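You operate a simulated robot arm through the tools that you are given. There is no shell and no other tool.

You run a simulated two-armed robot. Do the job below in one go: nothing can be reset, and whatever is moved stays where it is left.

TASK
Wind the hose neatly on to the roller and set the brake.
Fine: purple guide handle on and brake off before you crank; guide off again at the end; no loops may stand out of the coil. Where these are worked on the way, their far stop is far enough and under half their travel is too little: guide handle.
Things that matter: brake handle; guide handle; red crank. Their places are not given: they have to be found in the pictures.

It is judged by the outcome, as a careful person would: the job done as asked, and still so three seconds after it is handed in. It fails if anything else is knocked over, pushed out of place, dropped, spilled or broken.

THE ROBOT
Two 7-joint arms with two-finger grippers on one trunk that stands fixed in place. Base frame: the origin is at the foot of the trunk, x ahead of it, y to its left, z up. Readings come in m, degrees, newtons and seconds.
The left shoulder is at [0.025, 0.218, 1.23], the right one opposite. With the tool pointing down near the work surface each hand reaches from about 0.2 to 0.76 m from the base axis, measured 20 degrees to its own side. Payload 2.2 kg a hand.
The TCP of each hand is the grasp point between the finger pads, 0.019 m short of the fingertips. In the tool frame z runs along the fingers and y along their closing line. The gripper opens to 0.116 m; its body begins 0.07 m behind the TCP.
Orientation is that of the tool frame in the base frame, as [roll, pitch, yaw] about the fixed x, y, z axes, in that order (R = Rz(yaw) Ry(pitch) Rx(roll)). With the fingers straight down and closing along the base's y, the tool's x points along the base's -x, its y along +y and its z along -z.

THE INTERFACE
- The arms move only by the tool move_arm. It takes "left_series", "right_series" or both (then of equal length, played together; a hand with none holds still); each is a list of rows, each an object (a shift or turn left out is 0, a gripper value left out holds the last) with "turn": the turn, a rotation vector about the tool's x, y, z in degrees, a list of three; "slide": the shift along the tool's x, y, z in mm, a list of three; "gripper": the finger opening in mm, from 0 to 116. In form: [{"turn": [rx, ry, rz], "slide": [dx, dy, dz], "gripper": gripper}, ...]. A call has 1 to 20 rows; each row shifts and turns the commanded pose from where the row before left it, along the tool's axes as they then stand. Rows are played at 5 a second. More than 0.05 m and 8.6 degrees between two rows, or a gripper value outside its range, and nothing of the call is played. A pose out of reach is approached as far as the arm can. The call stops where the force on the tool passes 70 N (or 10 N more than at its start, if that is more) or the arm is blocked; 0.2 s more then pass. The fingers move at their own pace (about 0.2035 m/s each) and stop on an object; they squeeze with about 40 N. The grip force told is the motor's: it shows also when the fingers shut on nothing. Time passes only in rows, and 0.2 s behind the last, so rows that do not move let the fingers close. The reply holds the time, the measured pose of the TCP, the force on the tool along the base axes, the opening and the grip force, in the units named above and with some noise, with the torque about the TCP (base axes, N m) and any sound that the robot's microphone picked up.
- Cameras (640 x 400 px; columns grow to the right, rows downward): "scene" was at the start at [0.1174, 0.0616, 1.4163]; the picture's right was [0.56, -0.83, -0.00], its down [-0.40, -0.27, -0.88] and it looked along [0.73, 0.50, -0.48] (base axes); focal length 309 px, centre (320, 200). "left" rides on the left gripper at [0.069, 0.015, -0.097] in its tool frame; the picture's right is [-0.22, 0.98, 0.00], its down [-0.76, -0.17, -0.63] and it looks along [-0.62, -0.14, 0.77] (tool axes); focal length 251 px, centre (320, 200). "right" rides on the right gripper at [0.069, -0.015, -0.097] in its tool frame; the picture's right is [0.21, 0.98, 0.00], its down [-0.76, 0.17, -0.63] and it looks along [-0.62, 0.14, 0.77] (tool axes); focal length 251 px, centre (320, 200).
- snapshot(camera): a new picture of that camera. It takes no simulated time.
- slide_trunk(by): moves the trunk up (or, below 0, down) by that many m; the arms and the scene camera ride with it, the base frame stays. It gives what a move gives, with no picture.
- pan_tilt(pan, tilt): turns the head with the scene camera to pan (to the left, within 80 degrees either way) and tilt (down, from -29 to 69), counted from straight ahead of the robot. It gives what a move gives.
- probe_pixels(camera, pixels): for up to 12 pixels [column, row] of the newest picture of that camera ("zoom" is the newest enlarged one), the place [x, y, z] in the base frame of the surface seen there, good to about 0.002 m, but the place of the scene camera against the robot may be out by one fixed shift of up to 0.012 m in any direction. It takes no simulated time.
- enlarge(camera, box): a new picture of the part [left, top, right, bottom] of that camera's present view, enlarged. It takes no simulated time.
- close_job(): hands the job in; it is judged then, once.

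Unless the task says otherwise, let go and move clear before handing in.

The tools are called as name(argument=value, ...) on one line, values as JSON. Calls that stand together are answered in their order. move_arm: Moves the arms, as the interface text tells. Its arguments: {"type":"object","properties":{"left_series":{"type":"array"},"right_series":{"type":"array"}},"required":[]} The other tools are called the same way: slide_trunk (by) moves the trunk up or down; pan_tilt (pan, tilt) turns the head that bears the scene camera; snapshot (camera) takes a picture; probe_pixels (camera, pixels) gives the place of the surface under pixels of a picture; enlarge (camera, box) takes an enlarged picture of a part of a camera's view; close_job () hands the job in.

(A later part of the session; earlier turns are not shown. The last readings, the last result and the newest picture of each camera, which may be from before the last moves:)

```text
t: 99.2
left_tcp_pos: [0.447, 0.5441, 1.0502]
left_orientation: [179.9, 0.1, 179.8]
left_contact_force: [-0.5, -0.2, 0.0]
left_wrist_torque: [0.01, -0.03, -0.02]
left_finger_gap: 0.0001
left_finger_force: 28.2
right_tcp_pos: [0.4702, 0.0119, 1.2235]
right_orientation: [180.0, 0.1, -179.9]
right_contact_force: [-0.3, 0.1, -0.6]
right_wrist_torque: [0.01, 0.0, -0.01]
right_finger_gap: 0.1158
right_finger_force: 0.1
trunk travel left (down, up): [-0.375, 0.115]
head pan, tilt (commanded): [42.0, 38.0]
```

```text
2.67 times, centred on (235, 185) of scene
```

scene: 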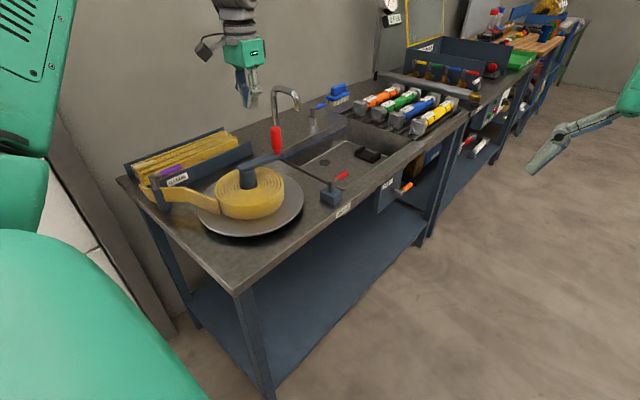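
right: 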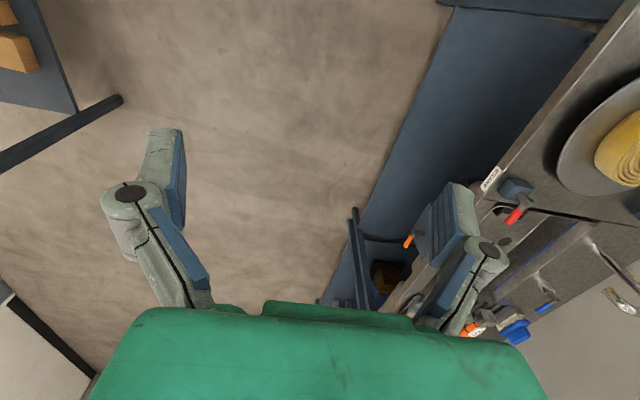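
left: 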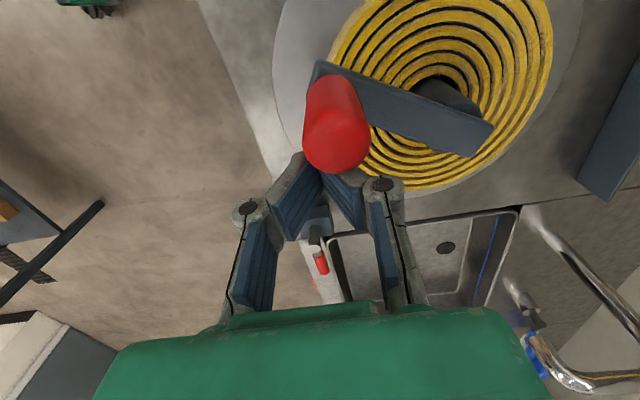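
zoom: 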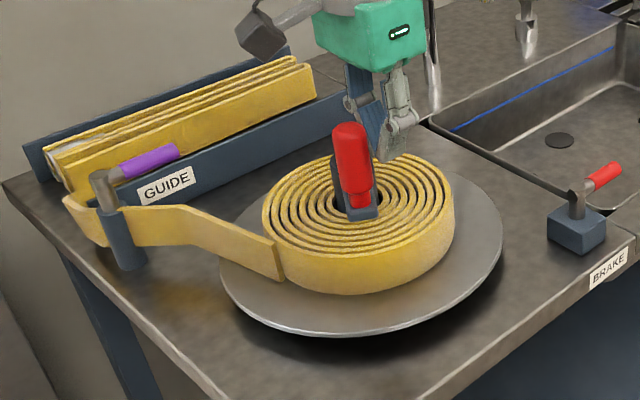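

The crank is at about 240°, the coil is growing and the tray is emptying. I'll continue pushing round the -x side.

move_arm(left_series=[{"slide": [15.3, 5.4, 0]}, {"slide": [14.2, 7.9, 0]}, {"slide": [12.5, 10.2, 0]}, {"slide": [10.6, 12.3, 0]}, {"slide": [8.3, 13.9, 0]}, {"slide": [5.8, 15.2, 0]}, {"slide": [3.0, 15.9, 0]}, {"slide": [0.2, 16.2, 0]}, {"slide": [-2.5, 16.0, 0]}, {"slide": [-5.4, 15.3, 0]}, {}])

snapshot(camera="left")

enlarge(camera="scene", box=[115, 110, 355, 260])

```text
t: 100.7
left_tcp_pos: [0.3749, 0.6036, 1.0622]
left_orientation: [179.2, 2.3, 179.6]
left_contact_force: [-1.3, -0.4, 1.5]
left_wrist_torque: [0.03, -0.04, 0.01]
left_finger_gap: 0.0001
left_finger_force: 29.0
right_tcp_pos: [0.4522, 0.0069, 1.2314]
right_orientation: [179.6, 1.0, -179.7]
right_contact_force: [-0.6, 0.0, -0.4]
right_wrist_torque: [0.01, -0.08, -0.02]
right_finger_gap: 0.1159
right_finger_force: 0.0
trunk travel left (down, up): [-0.375, 0.115]
head pan, tilt (commanded): [42.0, 38.0]
stopped in row 7 (left hand): the force on the tool passed its limit at 72 N (the readings are from after the stop); the commanded pose is now the measured one
```

```text
taken
```

left: 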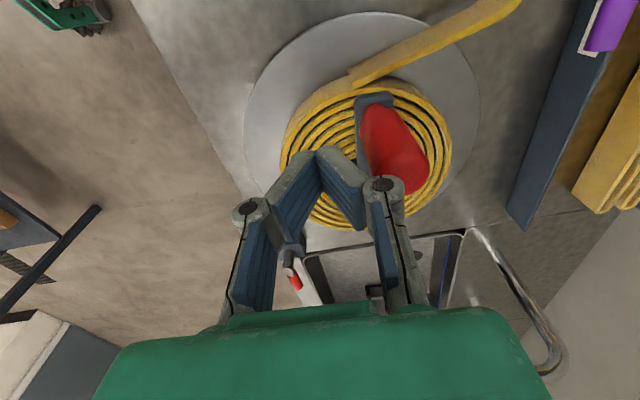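

```text
2.67 times, centred on (235, 185) of scene
```

zoom: 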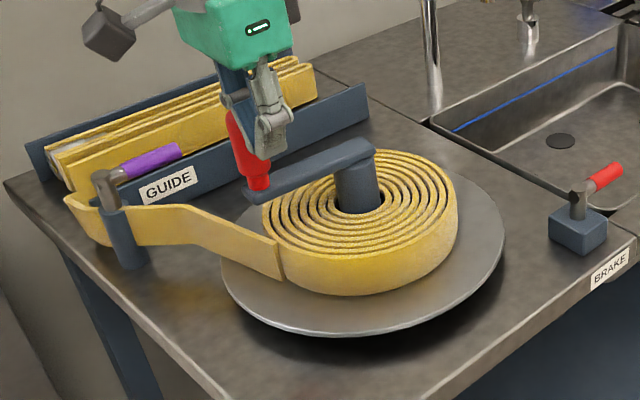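

The call stopped at 72 N with the crank near 175°, and the hand was lifted to z 1.062. I'll wait a moment and re-read, since the right hand's reading shows the trunk swayed by 17 mm.

move_arm(left_series=[{}, {}])

snapshot(camera="left")

snapshot(camera="scene")

```text
t: 101.3
left_tcp_pos: [0.3819, 0.6079, 1.0571]
left_orientation: [179.5, 2.0, 179.5]
left_contact_force: [0.2, 0.1, 0.4]
left_wrist_torque: [0.01, -0.04, 0.01]
left_finger_gap: 0.0
left_finger_force: 28.0
right_tcp_pos: [0.4594, 0.0114, 1.2292]
right_orientation: [180.0, 0.6, -179.8]
right_contact_force: [-0.9, -0.1, 0.9]
right_wrist_torque: [0.03, -0.05, 0.02]
right_finger_gap: 0.1161
right_finger_force: 0.0
trunk travel left (down, up): [-0.375, 0.115]
head pan, tilt (commanded): [42.0, 38.0]
```

```text
taken
```

left: 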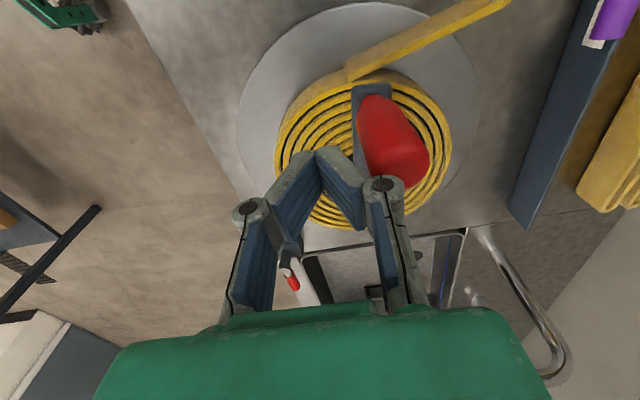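

```text
taken
```

scene: 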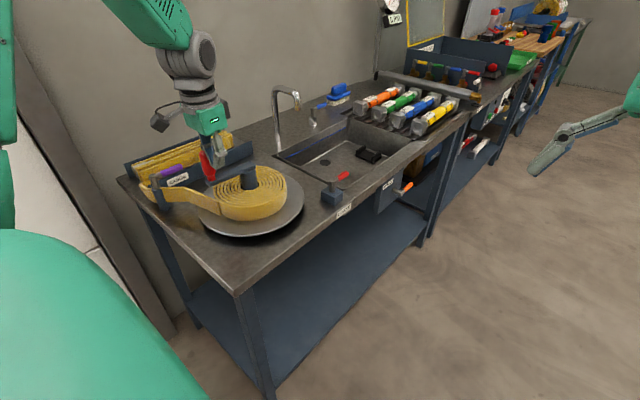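

The forces are back to zero and the trunk is swaying back. I'll rise, square up the hand and look at the crank from above.

move_arm(left_series=[{"slide": [0, 0, -30]}, {"slide": [10, 0, -35], "turn": [0.5, 2, 0]}, {"slide": [10, 0, -30], "gripper": 70}, {"slide": [0, 30, 0]}, {}, {}])

snapshot(camera="left")

enlarge(camera="scene", box=[115, 110, 355, 260])

```text
t: 102.7
left_tcp_pos: [0.3596, 0.6309, 1.1555]
left_orientation: [179.5, -0.2, 179.4]
left_contact_force: [0.0, 0.6, 1.0]
left_wrist_torque: [0.03, -0.01, 0.0]
left_finger_gap: 0.0697
left_finger_force: 0.0
right_tcp_pos: [0.4603, 0.0041, 1.228]
right_orientation: [179.6, 0.6, -180.0]
right_contact_force: [0.9, 0.4, -0.2]
right_wrist_torque: [-0.01, -0.01, 0.02]
right_finger_gap: 0.1162
right_finger_force: 0.0
trunk travel left (down, up): [-0.375, 0.115]
head pan, tilt (commanded): [42.0, 38.0]
```

```text
taken
```

left: 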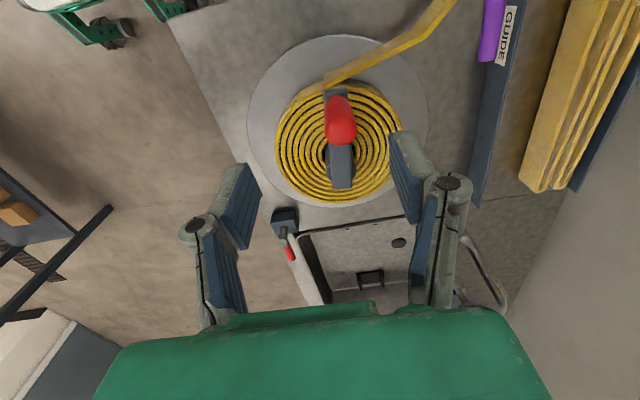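

```text
2.67 times, centred on (235, 185) of scene
```

zoom: 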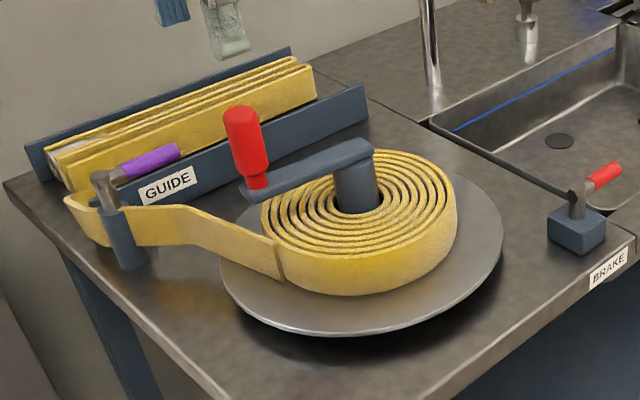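

The right hand's reading is still about 9 mm off, so some part of the left arm may be touching something. I'll turn the head to look at the left arm and its elbow.

pan_tilt(pan=75, tilt=5)

snapshot(camera="scene")

```text
t: 103.6
left_tcp_pos: [0.3624, 0.6285, 1.1562]
left_orientation: [179.6, -0.1, 179.3]
left_contact_force: [-1.0, 0.1, -0.7]
left_wrist_torque: [0.02, 0.01, -0.01]
left_finger_gap: 0.0699
left_finger_force: 0.1
right_tcp_pos: [0.4611, 0.0024, 1.2266]
right_orientation: [179.6, 0.5, -179.8]
right_contact_force: [-0.1, -0.2, 0.2]
right_wrist_torque: [0.03, 0.0, -0.03]
right_finger_gap: 0.1161
right_finger_force: 0.0
trunk travel left (down, up): [-0.375, 0.115]
head pan, tilt (commanded): [75.0, 5.0]
```

```text
taken
```

scene: 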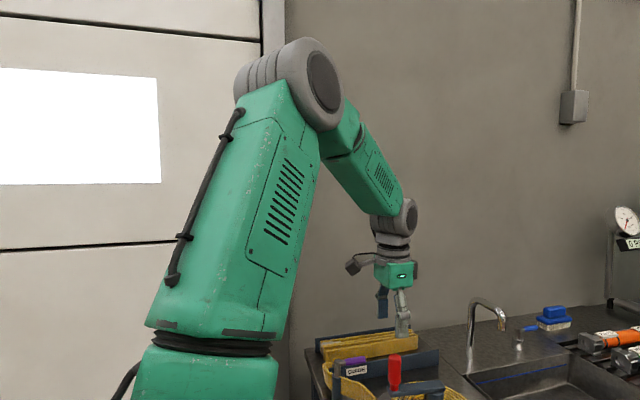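

The elbow stands up in free view. I'll probe how far it is from the wall and the door frame.

probe_pixels(camera="scene", pixels=[[325, 80], [290, 60], [245, 80], [262, 40], [240, 30], [310, 30], [350, 110], [365, 160], [395, 215], [170, 250], [210, 350], [420, 200]])

```text
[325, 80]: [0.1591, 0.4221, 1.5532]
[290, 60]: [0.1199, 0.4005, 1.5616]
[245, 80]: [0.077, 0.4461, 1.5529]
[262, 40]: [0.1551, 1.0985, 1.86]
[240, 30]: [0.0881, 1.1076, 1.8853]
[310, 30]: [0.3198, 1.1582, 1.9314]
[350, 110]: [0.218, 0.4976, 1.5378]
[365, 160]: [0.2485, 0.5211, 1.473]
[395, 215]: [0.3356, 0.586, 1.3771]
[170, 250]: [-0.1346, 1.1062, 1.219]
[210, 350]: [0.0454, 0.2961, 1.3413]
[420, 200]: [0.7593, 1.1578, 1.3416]
```

The elbow is free (1.55 m up, wall at y≈1.1), so nothing else touches. I'll measure the crank angle from the wrist camera.

snapshot(camera="left")

pan_tilt(pan=46, tilt=38)

probe_pixels(camera="left", pixels=[[326, 93], [348, 92], [333, 186], [353, 184], [340, 125], [340, 140], [330, 130], [350, 130], [250, 130], [428, 120], [275, 140], [404, 130]])

```text
taken
```

left: 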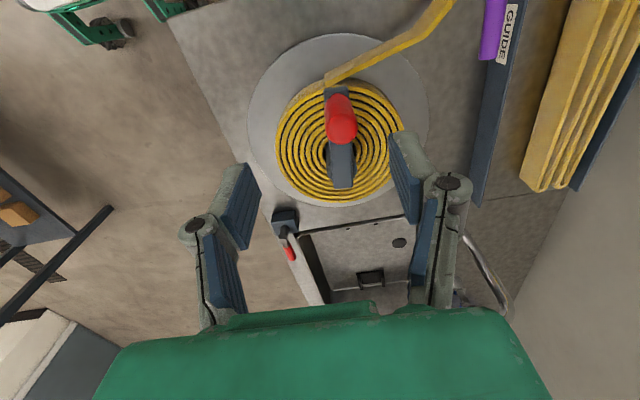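

```text
t: 104.6
left_tcp_pos: [0.3615, 0.6316, 1.1555]
left_orientation: [179.6, -0.1, 179.3]
left_contact_force: [-0.2, -0.7, 0.8]
left_wrist_torque: [0.01, 0.0, 0.0]
left_finger_gap: 0.07
left_finger_force: 0.1
right_tcp_pos: [0.4591, 0.0045, 1.2278]
right_orientation: [179.6, 0.5, -179.9]
right_contact_force: [0.1, 0.4, 0.4]
right_wrist_torque: [-0.01, 0.02, 0.0]
right_finger_gap: 0.1159
right_finger_force: 0.1
trunk travel left (down, up): [-0.375, 0.115]
head pan, tilt (commanded): [46.0, 38.0]
```

```text
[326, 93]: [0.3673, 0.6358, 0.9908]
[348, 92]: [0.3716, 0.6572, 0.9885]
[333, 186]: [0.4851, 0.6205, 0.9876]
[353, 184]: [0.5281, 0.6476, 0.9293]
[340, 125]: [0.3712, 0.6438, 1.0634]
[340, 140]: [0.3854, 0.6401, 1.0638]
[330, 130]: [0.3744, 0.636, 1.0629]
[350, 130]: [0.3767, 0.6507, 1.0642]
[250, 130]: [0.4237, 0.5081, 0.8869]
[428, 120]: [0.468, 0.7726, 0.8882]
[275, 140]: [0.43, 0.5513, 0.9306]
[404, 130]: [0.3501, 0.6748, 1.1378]
```

The crank sits at about 173°, the same place it hitched last time. I'll grip the knob with the fingers closing along y and push on gently, as that worked before.

move_arm(left_series=[{"turn": [0.4, 0, 0], "slide": [-16.5, 11.5, 20]}, {"slide": [0, 0, 35]}, {"slide": [0, 0, 35]}, {"slide": [0, 0, 25]}, {"gripper": 40}, {"gripper": 20}, {"gripper": 0}, {}, {}])

move_arm(left_series=[{"slide": [-0.5, 3, 0]}, {"slide": [-0.5, 3, 0]}, {}])

```text
t: 106.6
left_tcp_pos: [0.3777, 0.6446, 1.0395]
left_orientation: [-179.8, -0.1, 179.6]
left_contact_force: [4.5, -6.2, -2.3]
left_wrist_torque: [-0.16, -0.62, -0.32]
left_finger_gap: 0.0278
left_finger_force: 44.6
right_tcp_pos: [0.4614, 0.0074, 1.2275]
right_orientation: [179.7, 0.5, -179.9]
right_contact_force: [-0.2, -0.1, -0.3]
right_wrist_torque: [-0.01, -0.01, -0.01]
right_finger_gap: 0.1161
right_finger_force: 0.1
trunk travel left (down, up): [-0.375, 0.115]
head pan, tilt (commanded): [46.0, 38.0]
```

```text
t: 107.4
left_tcp_pos: [0.3782, 0.6496, 1.0397]
left_orientation: [-179.7, -0.2, 179.4]
left_contact_force: [-1.4, -6.6, 0.8]
left_wrist_torque: [-0.19, 0.22, -0.52]
left_finger_gap: 0.0277
left_finger_force: 45.1
right_tcp_pos: [0.4599, 0.0066, 1.2273]
right_orientation: [179.6, 0.6, -180.0]
right_contact_force: [-0.4, -0.3, -0.3]
right_wrist_torque: [0.05, -0.04, 0.02]
right_finger_gap: 0.116
right_finger_force: 0.1
trunk travel left (down, up): [-0.375, 0.115]
head pan, tilt (commanded): [46.0, 38.0]
```

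It turns freely again with 6–7 N. Before continuing, I'll check how much hose is left in the tray.

enlarge(camera="scene", box=[90, 90, 330, 240])

enlarge(camera="left", box=[400, 0, 640, 200])

```text
2.67 times, centred on (210, 165) of scene
```

zoom: 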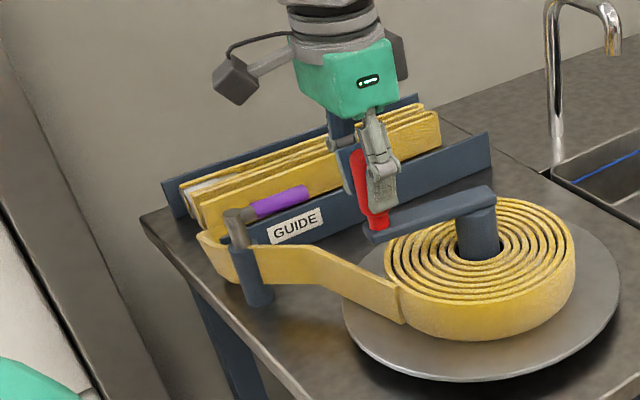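

```text
2.00 times, centred on (520, 100) of left
```

zoom: 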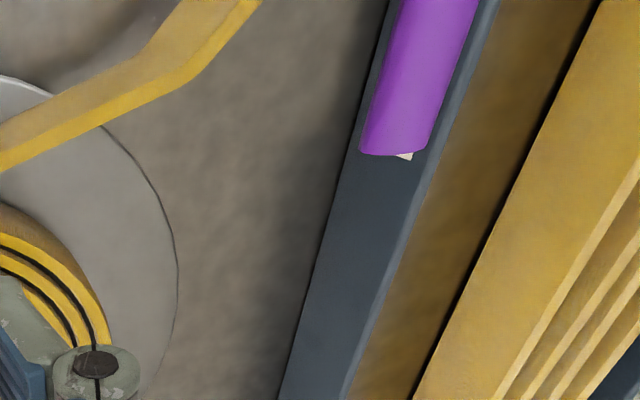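

About three of the five hose loops are left in the tray. I'll continue clockwise with the hand turning along with the crank.

move_arm(left_series=[{"turn": [0, 0, 8], "slide": [-3.0, 12.7, 0]}, {"turn": [0, 0, 8], "slide": [-3.0, 12.7, 0]}, {"turn": [0, 0, 8], "slide": [-3.0, 12.7, 0]}, {"turn": [0, 0, 8], "slide": [-3.0, 12.7, 0]}, {"turn": [0, 0, 8], "slide": [-3.0, 12.7, 0]}, {"turn": [0, 0, 8], "slide": [-3.0, 12.7, 0]}, {"turn": [0, 0, 8], "slide": [-3.0, 12.7, 0]}, {"turn": [0, 0, 8], "slide": [-3.0, 12.7, 0]}, {"turn": [0, 0, 8], "slide": [-3.0, 12.7, 0]}, {"turn": [0, 0, 8], "slide": [-3.0, 12.7, 0]}, {}])

enlarge(camera="scene", box=[90, 90, 330, 240])

```text
t: 109.8
left_tcp_pos: [0.4705, 0.7292, 1.0372]
left_orientation: [-179.9, 0.1, 99.4]
left_contact_force: [0.4, 7.7, 10.8]
left_wrist_torque: [0.47, 0.15, -0.07]
left_finger_gap: 0.0277
left_finger_force: 44.8
right_tcp_pos: [0.4601, 0.008, 1.227]
right_orientation: [179.7, 0.6, -179.9]
right_contact_force: [0.3, -0.2, -0.4]
right_wrist_torque: [0.03, 0.03, 0.0]
right_finger_gap: 0.1161
right_finger_force: 0.1
trunk travel left (down, up): [-0.375, 0.115]
head pan, tilt (commanded): [46.0, 38.0]
```

```text
2.67 times, centred on (210, 165) of scene
```

zoom: 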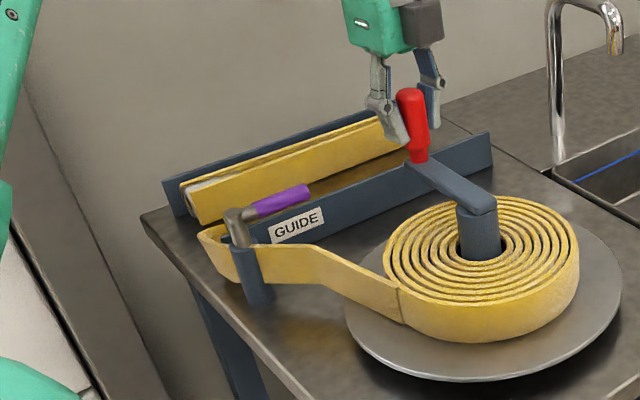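

The tray is nearly empty, with just one or two strands left, and the coil is round and tidy. I'll continue in smaller portions and watch for the end.

move_arm(left_series=[{"turn": [0, 0, 8], "slide": [-1.0, 13.0, -1.5]}, {"turn": [0, 0, 8], "slide": [-3.0, 12.8, 0]}, {"turn": [0, 0, 8], "slide": [-3.0, 12.8, 0]}, {"turn": [0, 0, 8], "slide": [-3.0, 12.8, 0]}, {"turn": [0, 0, 8], "slide": [-3.0, 12.8, 0]}, {}])

enlarge(camera="scene", box=[90, 90, 330, 240])

```text
t: 111.2
left_tcp_pos: [0.5312, 0.7081, 1.0389]
left_orientation: [-180.0, 0.4, 59.4]
left_contact_force: [-7.0, -10.2, -9.2]
left_wrist_torque: [-0.09, 0.05, 0.08]
left_finger_gap: 0.028
left_finger_force: 45.1
right_tcp_pos: [0.4598, 0.0083, 1.2267]
right_orientation: [179.7, 0.5, -180.0]
right_contact_force: [0.2, 0.5, -0.1]
right_wrist_torque: [0.02, 0.01, 0.01]
right_finger_gap: 0.1161
right_finger_force: 0.1
trunk travel left (down, up): [-0.375, 0.115]
head pan, tilt (commanded): [46.0, 38.0]
```

```text
2.67 times, centred on (210, 165) of scene
```

zoom: 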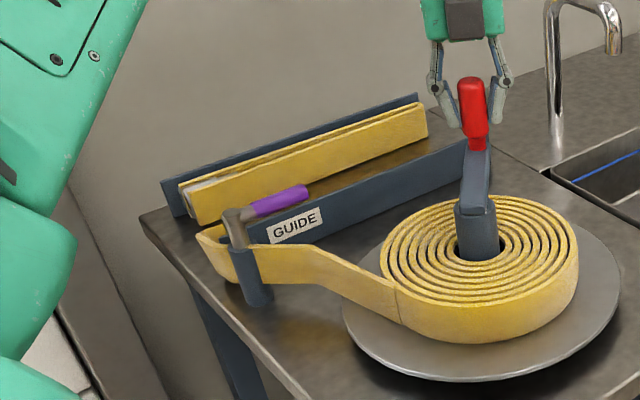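

Only about one loop is left in the tray. I'll go 40° further, which stays just inside the wrist limit.

move_arm(left_series=[{"turn": [0, 0, 8], "slide": [-5.2, 12.4, 1.2]}, {"turn": [0, 0, 8], "slide": [-3.2, 12.7, 0]}, {"turn": [0, 0, 8], "slide": [-3.2, 12.7, 0]}, {"turn": [0, 0, 8], "slide": [-3.2, 12.7, 0]}, {"turn": [0, 0, 8], "slide": [-3.2, 12.7, 0]}, {}])

enlarge(camera="scene", box=[90, 90, 330, 240])

```text
t: 112.6
left_tcp_pos: [0.5628, 0.6489, 1.0392]
left_orientation: [179.9, 0.0, 19.4]
left_contact_force: [11.9, 4.1, 7.3]
left_wrist_torque: [0.02, -1.0, -0.26]
left_finger_gap: 0.0279
left_finger_force: 44.9
right_tcp_pos: [0.4615, 0.0066, 1.2254]
right_orientation: [179.7, 0.6, -179.9]
right_contact_force: [0.0, -0.4, -0.3]
right_wrist_torque: [-0.02, -0.01, 0.01]
right_finger_gap: 0.1159
right_finger_force: 0.1
trunk travel left (down, up): [-0.375, 0.115]
head pan, tilt (commanded): [46.0, 38.0]
```

```text
2.67 times, centred on (210, 165) of scene
```

zoom: 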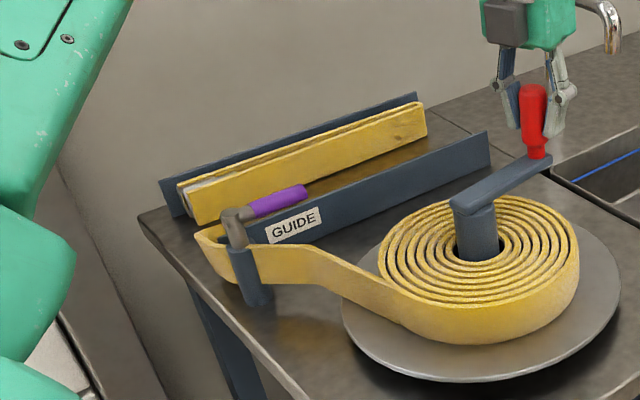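

The wrist is near its limit again with the crank at about 9° and one loop still in the tray. I'll let go, rise, and unwind the wrist by 180° for the next stroke.

move_arm(left_series=[{"gripper": 70}, {}, {"slide": [0, 0, -35]}, {"slide": [0, 0, -40]}, {"turn": [0, 0, -8.2]}, {"turn": [0, 0, -8.2]}, {"turn": [0, 0, -8.2]}, {"turn": [0, 0, -8.2]}, {"turn": [0, 0, -8.2]}, {"turn": [0, 0, -8.2]}, {"turn": [0, 0, -8.2]}, {"turn": [0, 0, -8.2]}, {"turn": [0, 0, -8.2]}, {"turn": [0, 0, -8.2]}, {"turn": [0, 0, -8.2]}, {"turn": [0, 0, -8.2]}, {"turn": [0, 0, -8.2]}, {"turn": [0, 0, -8.2]}, {}])

move_arm(left_series=[{"turn": [0, 0, -8.2]}, {"turn": [0, 0, -8.2]}, {"turn": [0, 0, -8.2]}, {"turn": [0, 0, -8.2]}, {"turn": [0, 0, -8.2]}, {"turn": [0, 0, -8.2]}, {"turn": [0, 0, -8.2]}, {"turn": [0, 0, -7.6]}, {}])

snapshot(camera="left")

```text
t: 116.6
left_tcp_pos: [0.5617, 0.652, 1.1138]
left_orientation: [-179.8, -0.1, 134.4]
left_contact_force: [0.6, 0.1, -0.7]
left_wrist_torque: [0.03, 0.01, 0.0]
left_finger_gap: 0.07
left_finger_force: 0.1
right_tcp_pos: [0.4604, 0.008, 1.2279]
right_orientation: [179.7, 0.4, -180.0]
right_contact_force: [0.4, -0.3, 0.3]
right_wrist_torque: [-0.02, 0.0, 0.01]
right_finger_gap: 0.116
right_finger_force: 0.2
trunk travel left (down, up): [-0.375, 0.115]
head pan, tilt (commanded): [46.0, 38.0]
```

```text
t: 118.6
left_tcp_pos: [0.562, 0.6518, 1.1134]
left_orientation: [-180.0, -0.2, -160.6]
left_contact_force: [0.0, 0.4, 0.2]
left_wrist_torque: [0.02, -0.03, 0.0]
left_finger_gap: 0.0698
left_finger_force: 0.1
right_tcp_pos: [0.4605, 0.0075, 1.2276]
right_orientation: [179.8, 0.5, -179.9]
right_contact_force: [-0.4, 0.1, 0.4]
right_wrist_torque: [0.03, -0.02, 0.01]
right_finger_gap: 0.1159
right_finger_force: 0.1
trunk travel left (down, up): [-0.375, 0.115]
head pan, tilt (commanded): [46.0, 38.0]
```

```text
taken
```

left: 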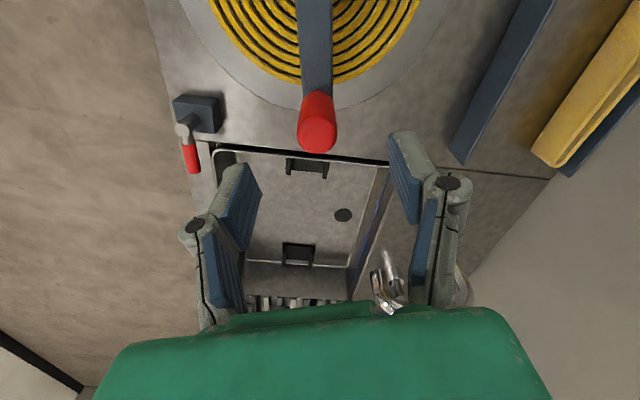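

Unwound to yaw -160. I'll probe the knob (around (317,130)) before regripping.

probe_pixels(camera="left", pixels=[[317, 125], [303, 130], [331, 130], [317, 145], [317, 105], [303, 80], [330, 80], [190, 155], [183, 135], [194, 170]])

```text
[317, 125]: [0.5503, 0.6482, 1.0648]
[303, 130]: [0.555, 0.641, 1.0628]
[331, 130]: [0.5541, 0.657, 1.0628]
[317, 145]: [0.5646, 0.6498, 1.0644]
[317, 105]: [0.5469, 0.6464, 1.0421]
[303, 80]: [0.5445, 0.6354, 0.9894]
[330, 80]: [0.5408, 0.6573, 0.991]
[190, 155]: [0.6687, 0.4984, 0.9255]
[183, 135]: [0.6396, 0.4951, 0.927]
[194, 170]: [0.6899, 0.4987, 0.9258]
```

The knob axis is at about (0.561, 0.649) and the brake lever is still at +x. I'll regrip and continue winding clockwise.

move_arm(left_series=[{"slide": [2.2, -2.2, 25]}, {"slide": [0, 0, 28]}, {"slide": [0, 0, 20]}, {"gripper": 40}, {"gripper": 20}, {"gripper": 0}, {}, {}])

move_arm(left_series=[{"turn": [0, 0, 8], "slide": [3.2, -12.4, 0]}, {"turn": [0, 0, 8], "slide": [3.2, -12.4, 0]}, {"turn": [0, 0, 8], "slide": [3.2, -12.4, 0]}, {"turn": [0, 0, 8], "slide": [3.2, -12.4, 0]}, {"turn": [0, 0, 8], "slide": [3.2, -12.4, 0]}, {}])

enlarge(camera="scene", box=[90, 90, 330, 240])

```text
t: 120.4
left_tcp_pos: [0.5602, 0.6488, 1.0407]
left_orientation: [-179.9, -0.1, -160.7]
left_contact_force: [0.8, 0.5, -2.3]
left_wrist_torque: [0.1, -0.43, 0.03]
left_finger_gap: 0.0278
left_finger_force: 44.4
right_tcp_pos: [0.4613, 0.0086, 1.2267]
right_orientation: [179.9, 0.5, -179.8]
right_contact_force: [0.3, 0.3, 0.3]
right_wrist_torque: [0.03, -0.03, 0.01]
right_finger_gap: 0.116
right_finger_force: 0.2
trunk travel left (down, up): [-0.375, 0.115]
head pan, tilt (commanded): [46.0, 38.0]
```

```text
t: 121.8
left_tcp_pos: [0.5477, 0.587, 1.0394]
left_orientation: [-179.9, -0.1, 159.1]
left_contact_force: [1.3, 6.0, -0.3]
left_wrist_torque: [0.25, 0.01, -0.51]
left_finger_gap: 0.0277
left_finger_force: 45.4
right_tcp_pos: [0.4605, 0.0085, 1.2278]
right_orientation: [179.8, 0.5, -179.8]
right_contact_force: [0.1, -0.7, 0.5]
right_wrist_torque: [-0.01, 0.04, 0.0]
right_finger_gap: 0.1163
right_finger_force: 0.0
trunk travel left (down, up): [-0.375, 0.115]
head pan, tilt (commanded): [46.0, 38.0]
```

```text
2.67 times, centred on (210, 165) of scene
```

zoom: 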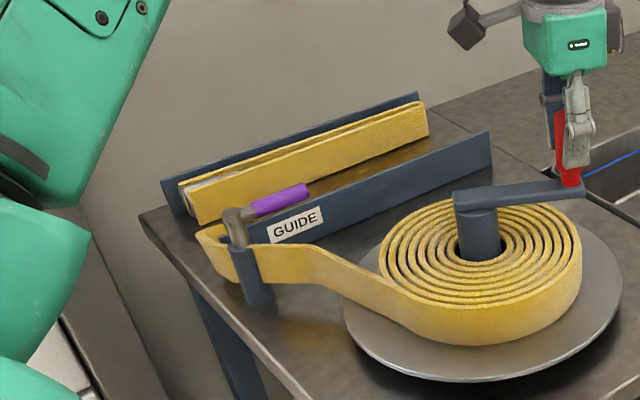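

Winding continues smoothly, with the crank at about -31°. I'll go 80° further.

move_arm(left_series=[{"turn": [0, 0, 8], "slide": [3.2, -12.5, 0]}, {"turn": [0, 0, 8], "slide": [3.2, -12.5, 0]}, {"turn": [0, 0, 8], "slide": [3.2, -12.5, 0]}, {"turn": [0, 0, 8], "slide": [3.2, -12.5, 0]}, {"turn": [0, 0, 8], "slide": [3.2, -12.5, 0]}, {"turn": [0, 0, 8], "slide": [3.2, -12.5, 0]}, {"turn": [0, 0, 8], "slide": [3.2, -12.5, 0]}, {"turn": [0, 0, 8], "slide": [3.2, -12.5, 0]}, {"turn": [0, 0, 8], "slide": [3.2, -12.5, 0]}, {"turn": [0, 0, 8], "slide": [3.2, -12.5, 0]}, {}])

enlarge(camera="scene", box=[90, 90, 330, 240])

```text
t: 124.2
left_tcp_pos: [0.4388, 0.5501, 1.0408]
left_orientation: [179.9, 0.0, 79.2]
left_contact_force: [18.5, 17.6, 5.1]
left_wrist_torque: [-0.4, -0.25, -0.14]
left_finger_gap: 0.0278
left_finger_force: 45.0
right_tcp_pos: [0.4641, 0.0093, 1.2261]
right_orientation: [179.8, 0.3, -179.9]
right_contact_force: [0.3, -0.3, 0.2]
right_wrist_torque: [-0.01, -0.01, 0.02]
right_finger_gap: 0.1162
right_finger_force: 0.2
trunk travel left (down, up): [-0.375, 0.115]
head pan, tilt (commanded): [46.0, 38.0]
```

```text
2.67 times, centred on (210, 165) of scene
```

zoom: 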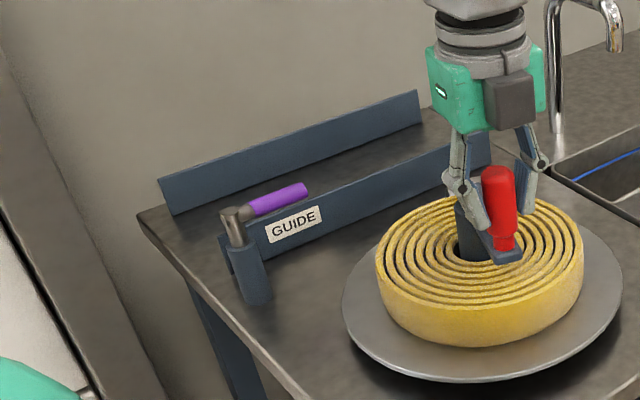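

The tray is empty and the hose is all on the coil, with no tail showing. I'll nudge one more small step to see whether the crank has reached its end.

move_arm(left_series=[{"turn": [0, 0, 4], "slide": [5.5, -5.8, 0]}, {"turn": [0, 0, 4], "slide": [1.5, -6.2, 0]}, {}])

snapshot(camera="left")

enlarge(camera="scene", box=[208, 120, 336, 230])

```text
t: 125.1
left_tcp_pos: [0.4382, 0.5494, 1.0438]
left_orientation: [177.1, 0.1, 70.8]
left_contact_force: [73.4, -36.6, -39.3]
left_wrist_torque: [-0.19, -0.76, 0.0]
left_finger_gap: 0.0282
left_finger_force: 45.2
right_tcp_pos: [0.4605, 0.0113, 1.2274]
right_orientation: [179.8, 0.5, -179.6]
right_contact_force: [-1.1, 0.8, 0.1]
right_wrist_torque: [-0.02, -0.03, 0.01]
right_finger_gap: 0.116
right_finger_force: 0.2
trunk travel left (down, up): [-0.375, 0.115]
head pan, tilt (commanded): [46.0, 38.0]
stopped in row 3 (left hand): the force on the tool passed its limit at 72 N (the readings are from after the stop); the commanded pose is now the measured one
```

```text
taken
```

left: 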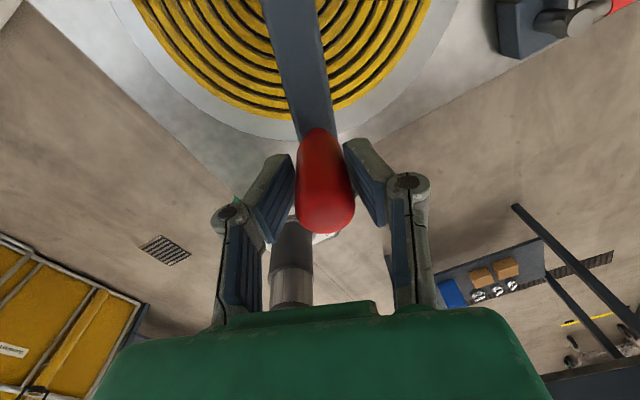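

```text
3.64 times, centred on (272, 175) of scene
```

zoom: 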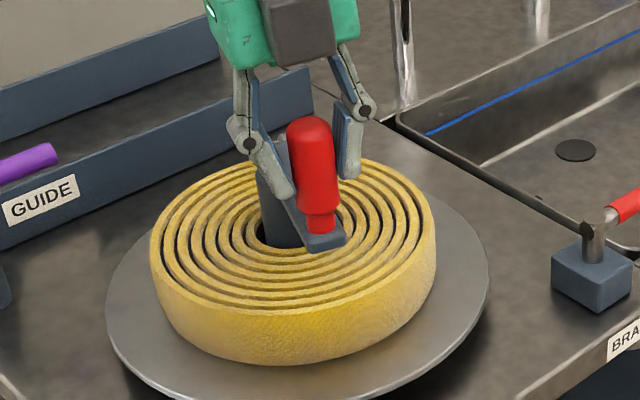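

That's the far stop: a hard 72 N with no motion, about 686° (12 rad) of winding from the start, and the coil is full and tidy. I'll relieve the force a bit, then release the knob.

move_arm(left_series=[{"slide": [-0.5, 4.5, 1.4]}, {"slide": [-0.5, 4.5, 1.4]}, {"slide": [-0.5, 4.0, 1.2]}, {}])

```text
t: 126.1
left_tcp_pos: [0.4385, 0.5498, 1.0445]
left_orientation: [177.7, -0.5, 71.0]
left_contact_force: [33.6, 3.7, 22.0]
left_wrist_torque: [-0.26, -0.34, 0.19]
left_finger_gap: 0.028
left_finger_force: 45.3
right_tcp_pos: [0.4525, 0.0098, 1.2306]
right_orientation: [179.7, 1.0, -179.7]
right_contact_force: [-0.2, 0.4, 0.2]
right_wrist_torque: [-0.02, 0.02, 0.01]
right_finger_gap: 0.116
right_finger_force: 0.0
trunk travel left (down, up): [-0.375, 0.115]
head pan, tilt (commanded): [46.0, 38.0]
```

move_arm(left_series=[{"slide": [1.4, 2.6, -1.5]}, {"slide": [1.4, 2.6, -1.5]}, {}])

```text
t: 126.9
left_tcp_pos: [0.438, 0.5502, 1.0434]
left_orientation: [178.5, 0.2, 71.0]
left_contact_force: [12.1, -1.4, 6.4]
left_wrist_torque: [0.91, -0.68, 0.03]
left_finger_gap: 0.0282
left_finger_force: 45.0
right_tcp_pos: [0.4521, 0.0107, 1.2309]
right_orientation: [179.7, 0.9, -179.8]
right_contact_force: [-0.1, 0.5, -0.3]
right_wrist_torque: [-0.03, 0.01, 0.01]
right_finger_gap: 0.1159
right_finger_force: 0.1
trunk travel left (down, up): [-0.375, 0.115]
head pan, tilt (commanded): [46.0, 38.0]
```

The residual force is now small. I'll open the fingers, rise clear, and unwind the wrist toward yaw 180 for the brake.

move_arm(left_series=[{"gripper": 70}, {}, {"slide": [0, 0, -35], "turn": [1.5, 0, 0]}, {"slide": [0, 0, -40]}, {"slide": [0, 0, -35]}, {"turn": [0, 0, -8.3]}, {"turn": [0, 0, -8.3]}, {"turn": [0, 0, -8.3]}, {"turn": [0, 0, -8.3]}, {"turn": [0, 0, -8.3]}, {"turn": [0, 0, -8.3]}, {"turn": [0, 0, -8.3]}, {"turn": [0, 0, -8.3]}, {"turn": [0, 0, -8.3]}, {"turn": [0, 0, -8.3]}, {"turn": [0, 0, -8.3]}, {"turn": [0, 0, -8.3]}, {"turn": [0, 0, -8.3]}, {}])

snapshot(camera="left")

enlarge(camera="scene", box=[90, 90, 410, 290])

```text
t: 130.9
left_tcp_pos: [0.4376, 0.5512, 1.1552]
left_orientation: [-180.0, 0.2, 179.0]
left_contact_force: [0.8, -0.3, -0.6]
left_wrist_torque: [0.04, -0.02, -0.01]
left_finger_gap: 0.0701
left_finger_force: 0.0
right_tcp_pos: [0.4512, 0.0107, 1.2305]
right_orientation: [179.8, 0.8, -179.8]
right_contact_force: [-0.4, 0.6, 0.0]
right_wrist_torque: [-0.01, 0.0, -0.02]
right_finger_gap: 0.1159
right_finger_force: 0.0
trunk travel left (down, up): [-0.375, 0.115]
head pan, tilt (commanded): [46.0, 38.0]
```

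```text
taken
```

left: 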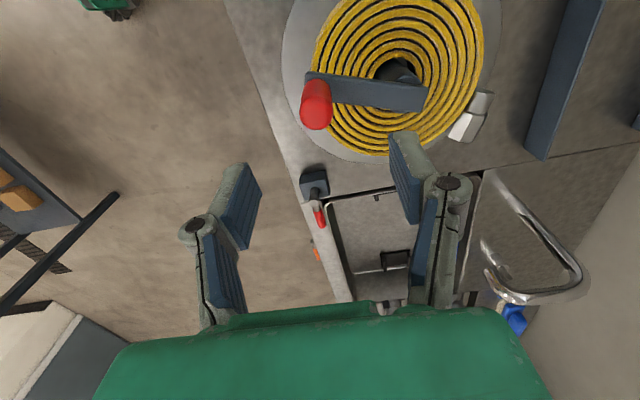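

```text
2.00 times, centred on (250, 190) of scene
```

zoom: 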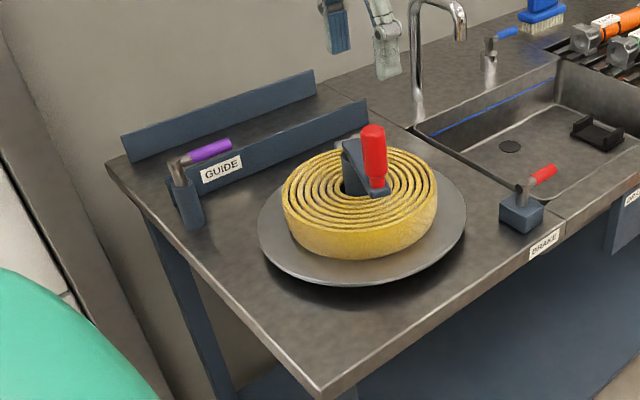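

The hose is fully and neatly wound with its end coupling lying against the coil, and the tray is empty. Next is the brake: in the wrist view its post is near (313,182) and its red grip near (320,215).

probe_pixels(camera="left", pixels=[[313, 190], [317, 203], [319, 212], [321, 222], [314, 178], [325, 180], [316, 216], [324, 216], [460, 125], [475, 105], [300, 180], [330, 195]])

enlarge(camera="left", box=[270, 150, 390, 240])

enlarge(camera="left", box=[280, 0, 520, 150])

```text
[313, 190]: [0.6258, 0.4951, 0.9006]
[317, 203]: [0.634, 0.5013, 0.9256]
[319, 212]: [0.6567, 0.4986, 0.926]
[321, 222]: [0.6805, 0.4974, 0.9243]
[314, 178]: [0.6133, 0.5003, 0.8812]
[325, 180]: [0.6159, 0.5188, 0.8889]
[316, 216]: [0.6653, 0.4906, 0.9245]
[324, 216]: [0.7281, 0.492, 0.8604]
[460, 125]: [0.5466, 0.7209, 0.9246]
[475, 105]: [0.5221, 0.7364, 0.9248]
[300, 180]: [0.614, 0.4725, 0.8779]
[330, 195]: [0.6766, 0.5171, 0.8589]
```

```text
4.44 times, centred on (330, 195) of left
```

zoom: 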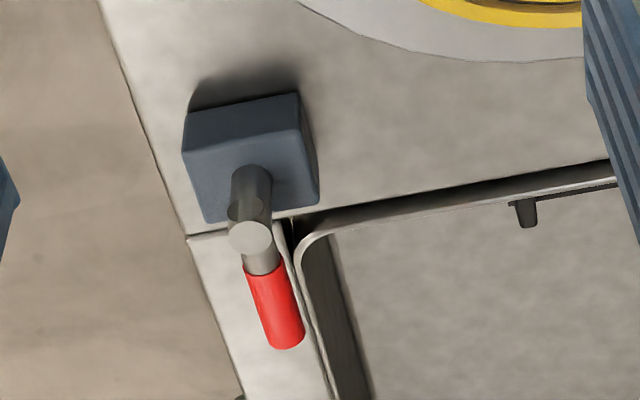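

```text
2.67 times, centred on (400, 75) of left
```

zoom: 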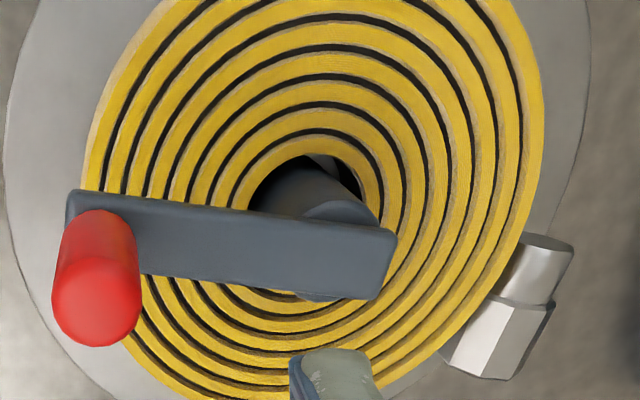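

The brake lever points along +x from its post at (0.634, 0.501). I'll approach it with the hand tilted slightly outward to keep the arm well bent, coming down astride the lever at about x=0.674.

move_arm(left_series=[{"slide": [-32.5, -10.2, 11]}, {"slide": [-32.5, -10.2, 11]}, {"slide": [-32.5, -10.2, 11], "gripper": 55}, {"slide": [-32.5, -10.2, 11]}, {"slide": [-32.5, -10.2, 11]}, {"turn": [0, -5, 0]}, {"turn": [0, -5, 0]}, {}])

snapshot(camera="left")

```text
t: 132.7
left_tcp_pos: [0.601, 0.4971, 1.0979]
left_orientation: [-179.9, 10.3, 179.0]
left_contact_force: [0.7, -0.1, -0.6]
left_wrist_torque: [-0.02, 0.01, -0.02]
left_finger_gap: 0.055
left_finger_force: 0.1
right_tcp_pos: [0.453, 0.0094, 1.2294]
right_orientation: [179.8, 0.8, -179.8]
right_contact_force: [0.0, -0.1, 0.1]
right_wrist_torque: [-0.03, 0.02, 0.01]
right_finger_gap: 0.1161
right_finger_force: 0.1
trunk travel left (down, up): [-0.375, 0.115]
head pan, tilt (commanded): [46.0, 38.0]
```

```text
taken
```

left: 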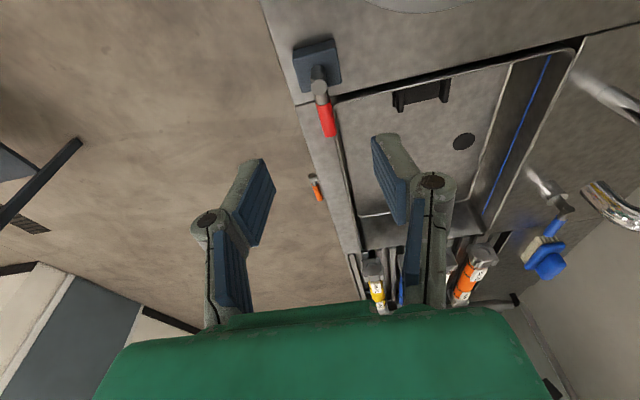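

The hand is tilted as planned and the brake lever is in view. I'll probe it again from here.

probe_pixels(camera="left", pixels=[[320, 88], [324, 108], [326, 118], [329, 132], [321, 120], [331, 120]])

```text
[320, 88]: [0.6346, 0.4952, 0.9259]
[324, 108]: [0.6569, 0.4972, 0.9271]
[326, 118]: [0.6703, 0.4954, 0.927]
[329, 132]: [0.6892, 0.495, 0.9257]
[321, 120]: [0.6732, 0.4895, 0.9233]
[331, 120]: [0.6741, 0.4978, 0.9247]
```

The lever axis is at y≈0.4955 and z≈0.918. I'll move out and down astride it.

move_arm(left_series=[{"slide": [-20.5, -0.5, 23.4]}, {"slide": [-20.5, -0.5, 23.4]}, {"slide": [-20.5, -0.5, 23.4]}, {"slide": [5.1, 0, 28]}, {"slide": [5.1, 0, 28]}, {"slide": [5.1, 0, 28]}, {"slide": [5.1, 0, 28]}, {}])

snapshot(camera="left")

enlarge(camera="scene", box=[250, 110, 410, 210])

```text
t: 134.5
left_tcp_pos: [0.6718, 0.4944, 0.9288]
left_orientation: [-179.9, 10.2, 179.0]
left_contact_force: [-0.1, -0.7, -1.2]
left_wrist_torque: [0.0, 0.01, -0.02]
left_finger_gap: 0.055
left_finger_force: 0.1
right_tcp_pos: [0.4503, 0.0091, 1.2311]
right_orientation: [179.8, 1.0, -179.7]
right_contact_force: [-0.4, 0.1, -0.1]
right_wrist_torque: [-0.03, 0.0, -0.03]
right_finger_gap: 0.1159
right_finger_force: 0.1
trunk travel left (down, up): [-0.375, 0.115]
head pan, tilt (commanded): [46.0, 38.0]
```

```text
taken
```

left: 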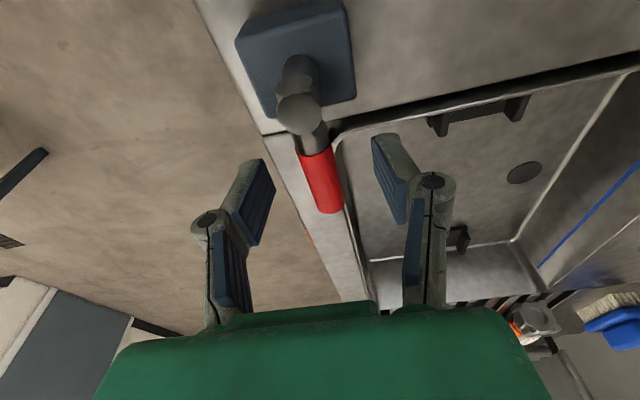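

```text
4.00 times, centred on (330, 160) of scene
```

zoom: 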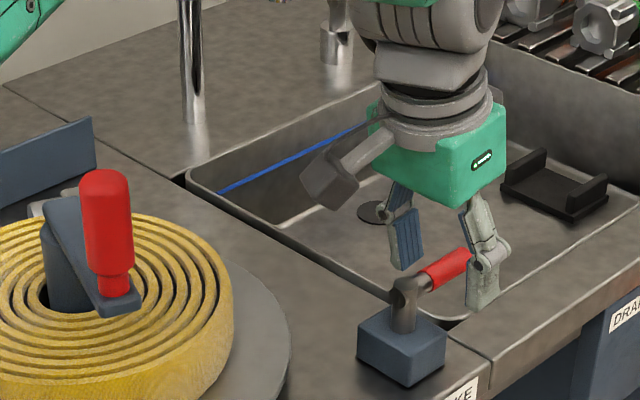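

The fingers straddle the brake lever. I'll narrow the gap and swing it back clockwise toward its original "on" position.

move_arm(left_series=[{"gripper": 26}, {}, {"turn": [1.43, 0, 7.87], "slide": [1.0, -5.2, -0.2]}, {"turn": [1.43, 0, 7.87], "slide": [1.0, -5.2, -0.2]}, {"turn": [1.43, 0, 7.87], "slide": [1.0, -5.2, -0.2]}, {"turn": [1.43, 0, 7.87], "slide": [1.0, -5.2, -0.2]}, {"turn": [1.43, 0, 7.87], "slide": [1.0, -5.2, -0.2]}, {}])

snapshot(camera="left")

enlarge(camera="scene", box=[250, 110, 410, 210])

```text
t: 136.3
left_tcp_pos: [0.6604, 0.472, 0.9295]
left_orientation: [-179.9, 10.3, 139.0]
left_contact_force: [1.5, 0.8, -1.5]
left_wrist_torque: [0.03, -0.03, -0.01]
left_finger_gap: 0.0272
left_finger_force: 1.0
right_tcp_pos: [0.4524, 0.0106, 1.2318]
right_orientation: [179.8, 0.8, -179.7]
right_contact_force: [-0.5, -0.2, 0.1]
right_wrist_torque: [-0.03, 0.0, 0.02]
right_finger_gap: 0.1158
right_finger_force: 0.0
trunk travel left (down, up): [-0.375, 0.115]
head pan, tilt (commanded): [46.0, 38.0]
```

```text
taken
```

left: 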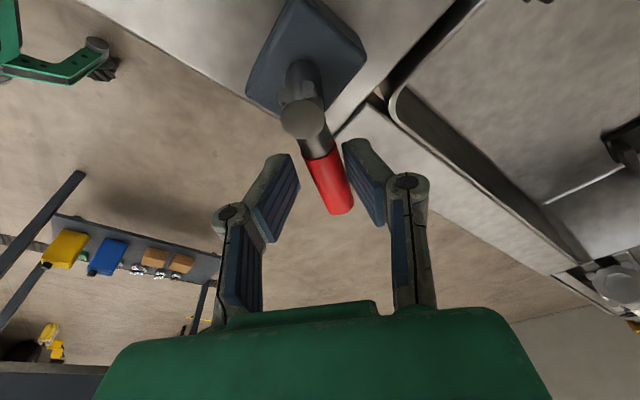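

```text
4.00 times, centred on (330, 160) of scene
```

zoom: 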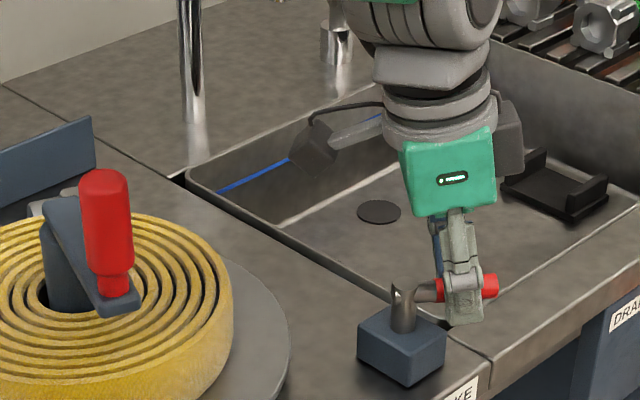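

The lever follows well, now about 40° round. I'll continue toward the stop.

move_arm(left_series=[{"turn": [1.43, 0, 7.87], "slide": [1.0, -5.2, -0.2]}, {"turn": [1.43, 0, 7.87], "slide": [1.0, -5.2, -0.2]}, {"turn": [1.43, 0, 7.87], "slide": [1.0, -5.2, -0.2]}, {"turn": [1.43, 0, 7.87], "slide": [1.0, -5.2, -0.2]}, {"turn": [1.43, 0, 7.87], "slide": [1.0, -5.2, -0.2]}, {}])

snapshot(camera="left")

enlarge(camera="scene", box=[250, 110, 410, 210])

```text
t: 137.7
left_tcp_pos: [0.637, 0.462, 0.9289]
left_orientation: [-179.9, 10.3, 98.9]
left_contact_force: [2.3, 0.2, -0.4]
left_wrist_torque: [0.02, -0.01, 0.03]
left_finger_gap: 0.0271
left_finger_force: 0.5
right_tcp_pos: [0.4499, 0.0099, 1.2304]
right_orientation: [179.7, 0.9, -179.7]
right_contact_force: [0.0, 0.6, 0.4]
right_wrist_torque: [-0.02, 0.0, -0.01]
right_finger_gap: 0.1159
right_finger_force: 0.2
trunk travel left (down, up): [-0.375, 0.115]
head pan, tilt (commanded): [46.0, 38.0]
```

```text
taken
```

left: 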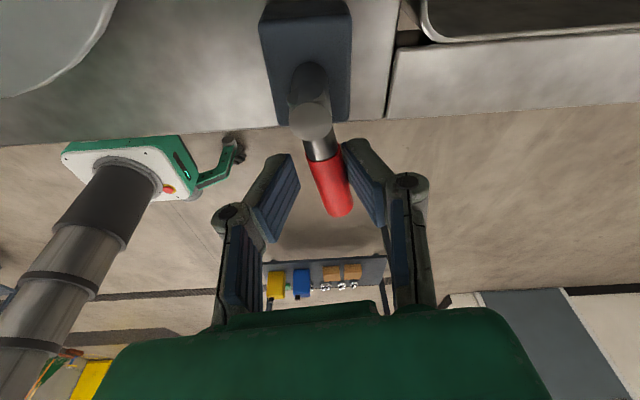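

```text
4.00 times, centred on (330, 160) of scene
```

zoom: 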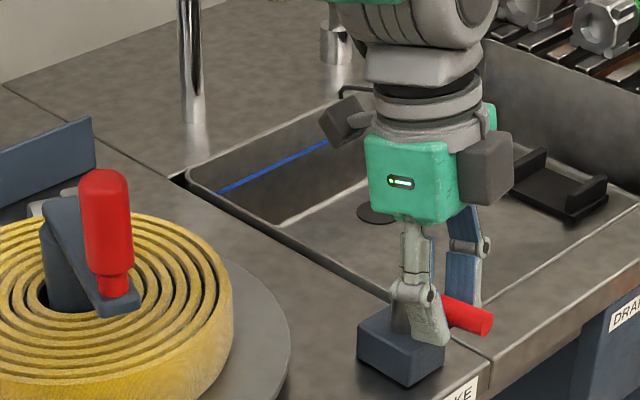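

Nearly there (about -78°). I'll continue in smaller steps to its stop.

move_arm(left_series=[{"turn": [1.07, 0, 5.9], "slide": [0.7, -3.9, -0.1]}, {"turn": [1.07, 0, 5.9], "slide": [0.7, -3.9, -0.1]}, {"turn": [1.07, 0, 5.9], "slide": [0.7, -3.9, -0.1]}, {}])

snapshot(camera="left")

```text
t: 138.7
left_tcp_pos: [0.628, 0.4644, 0.9284]
left_orientation: [179.8, 10.3, 81.0]
left_contact_force: [14.7, 4.2, 1.2]
left_wrist_torque: [0.1, -0.19, 0.27]
left_finger_gap: 0.0354
left_finger_force: 7.0
right_tcp_pos: [0.4513, 0.0109, 1.2308]
right_orientation: [179.8, 0.9, -179.7]
right_contact_force: [0.3, 0.5, -0.1]
right_wrist_torque: [0.02, 0.02, 0.01]
right_finger_gap: 0.116
right_finger_force: 0.0
trunk travel left (down, up): [-0.375, 0.115]
head pan, tilt (commanded): [46.0, 38.0]
```

```text
taken
```

left: 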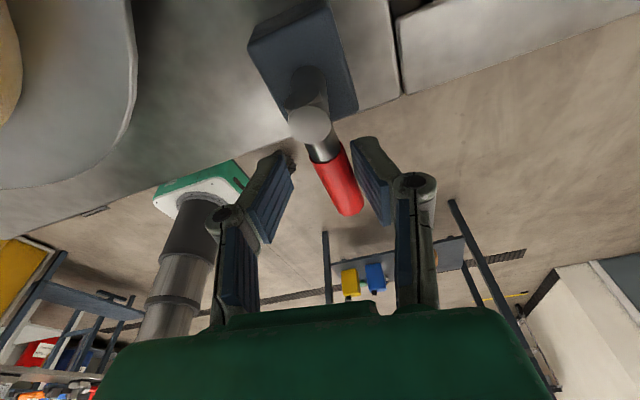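

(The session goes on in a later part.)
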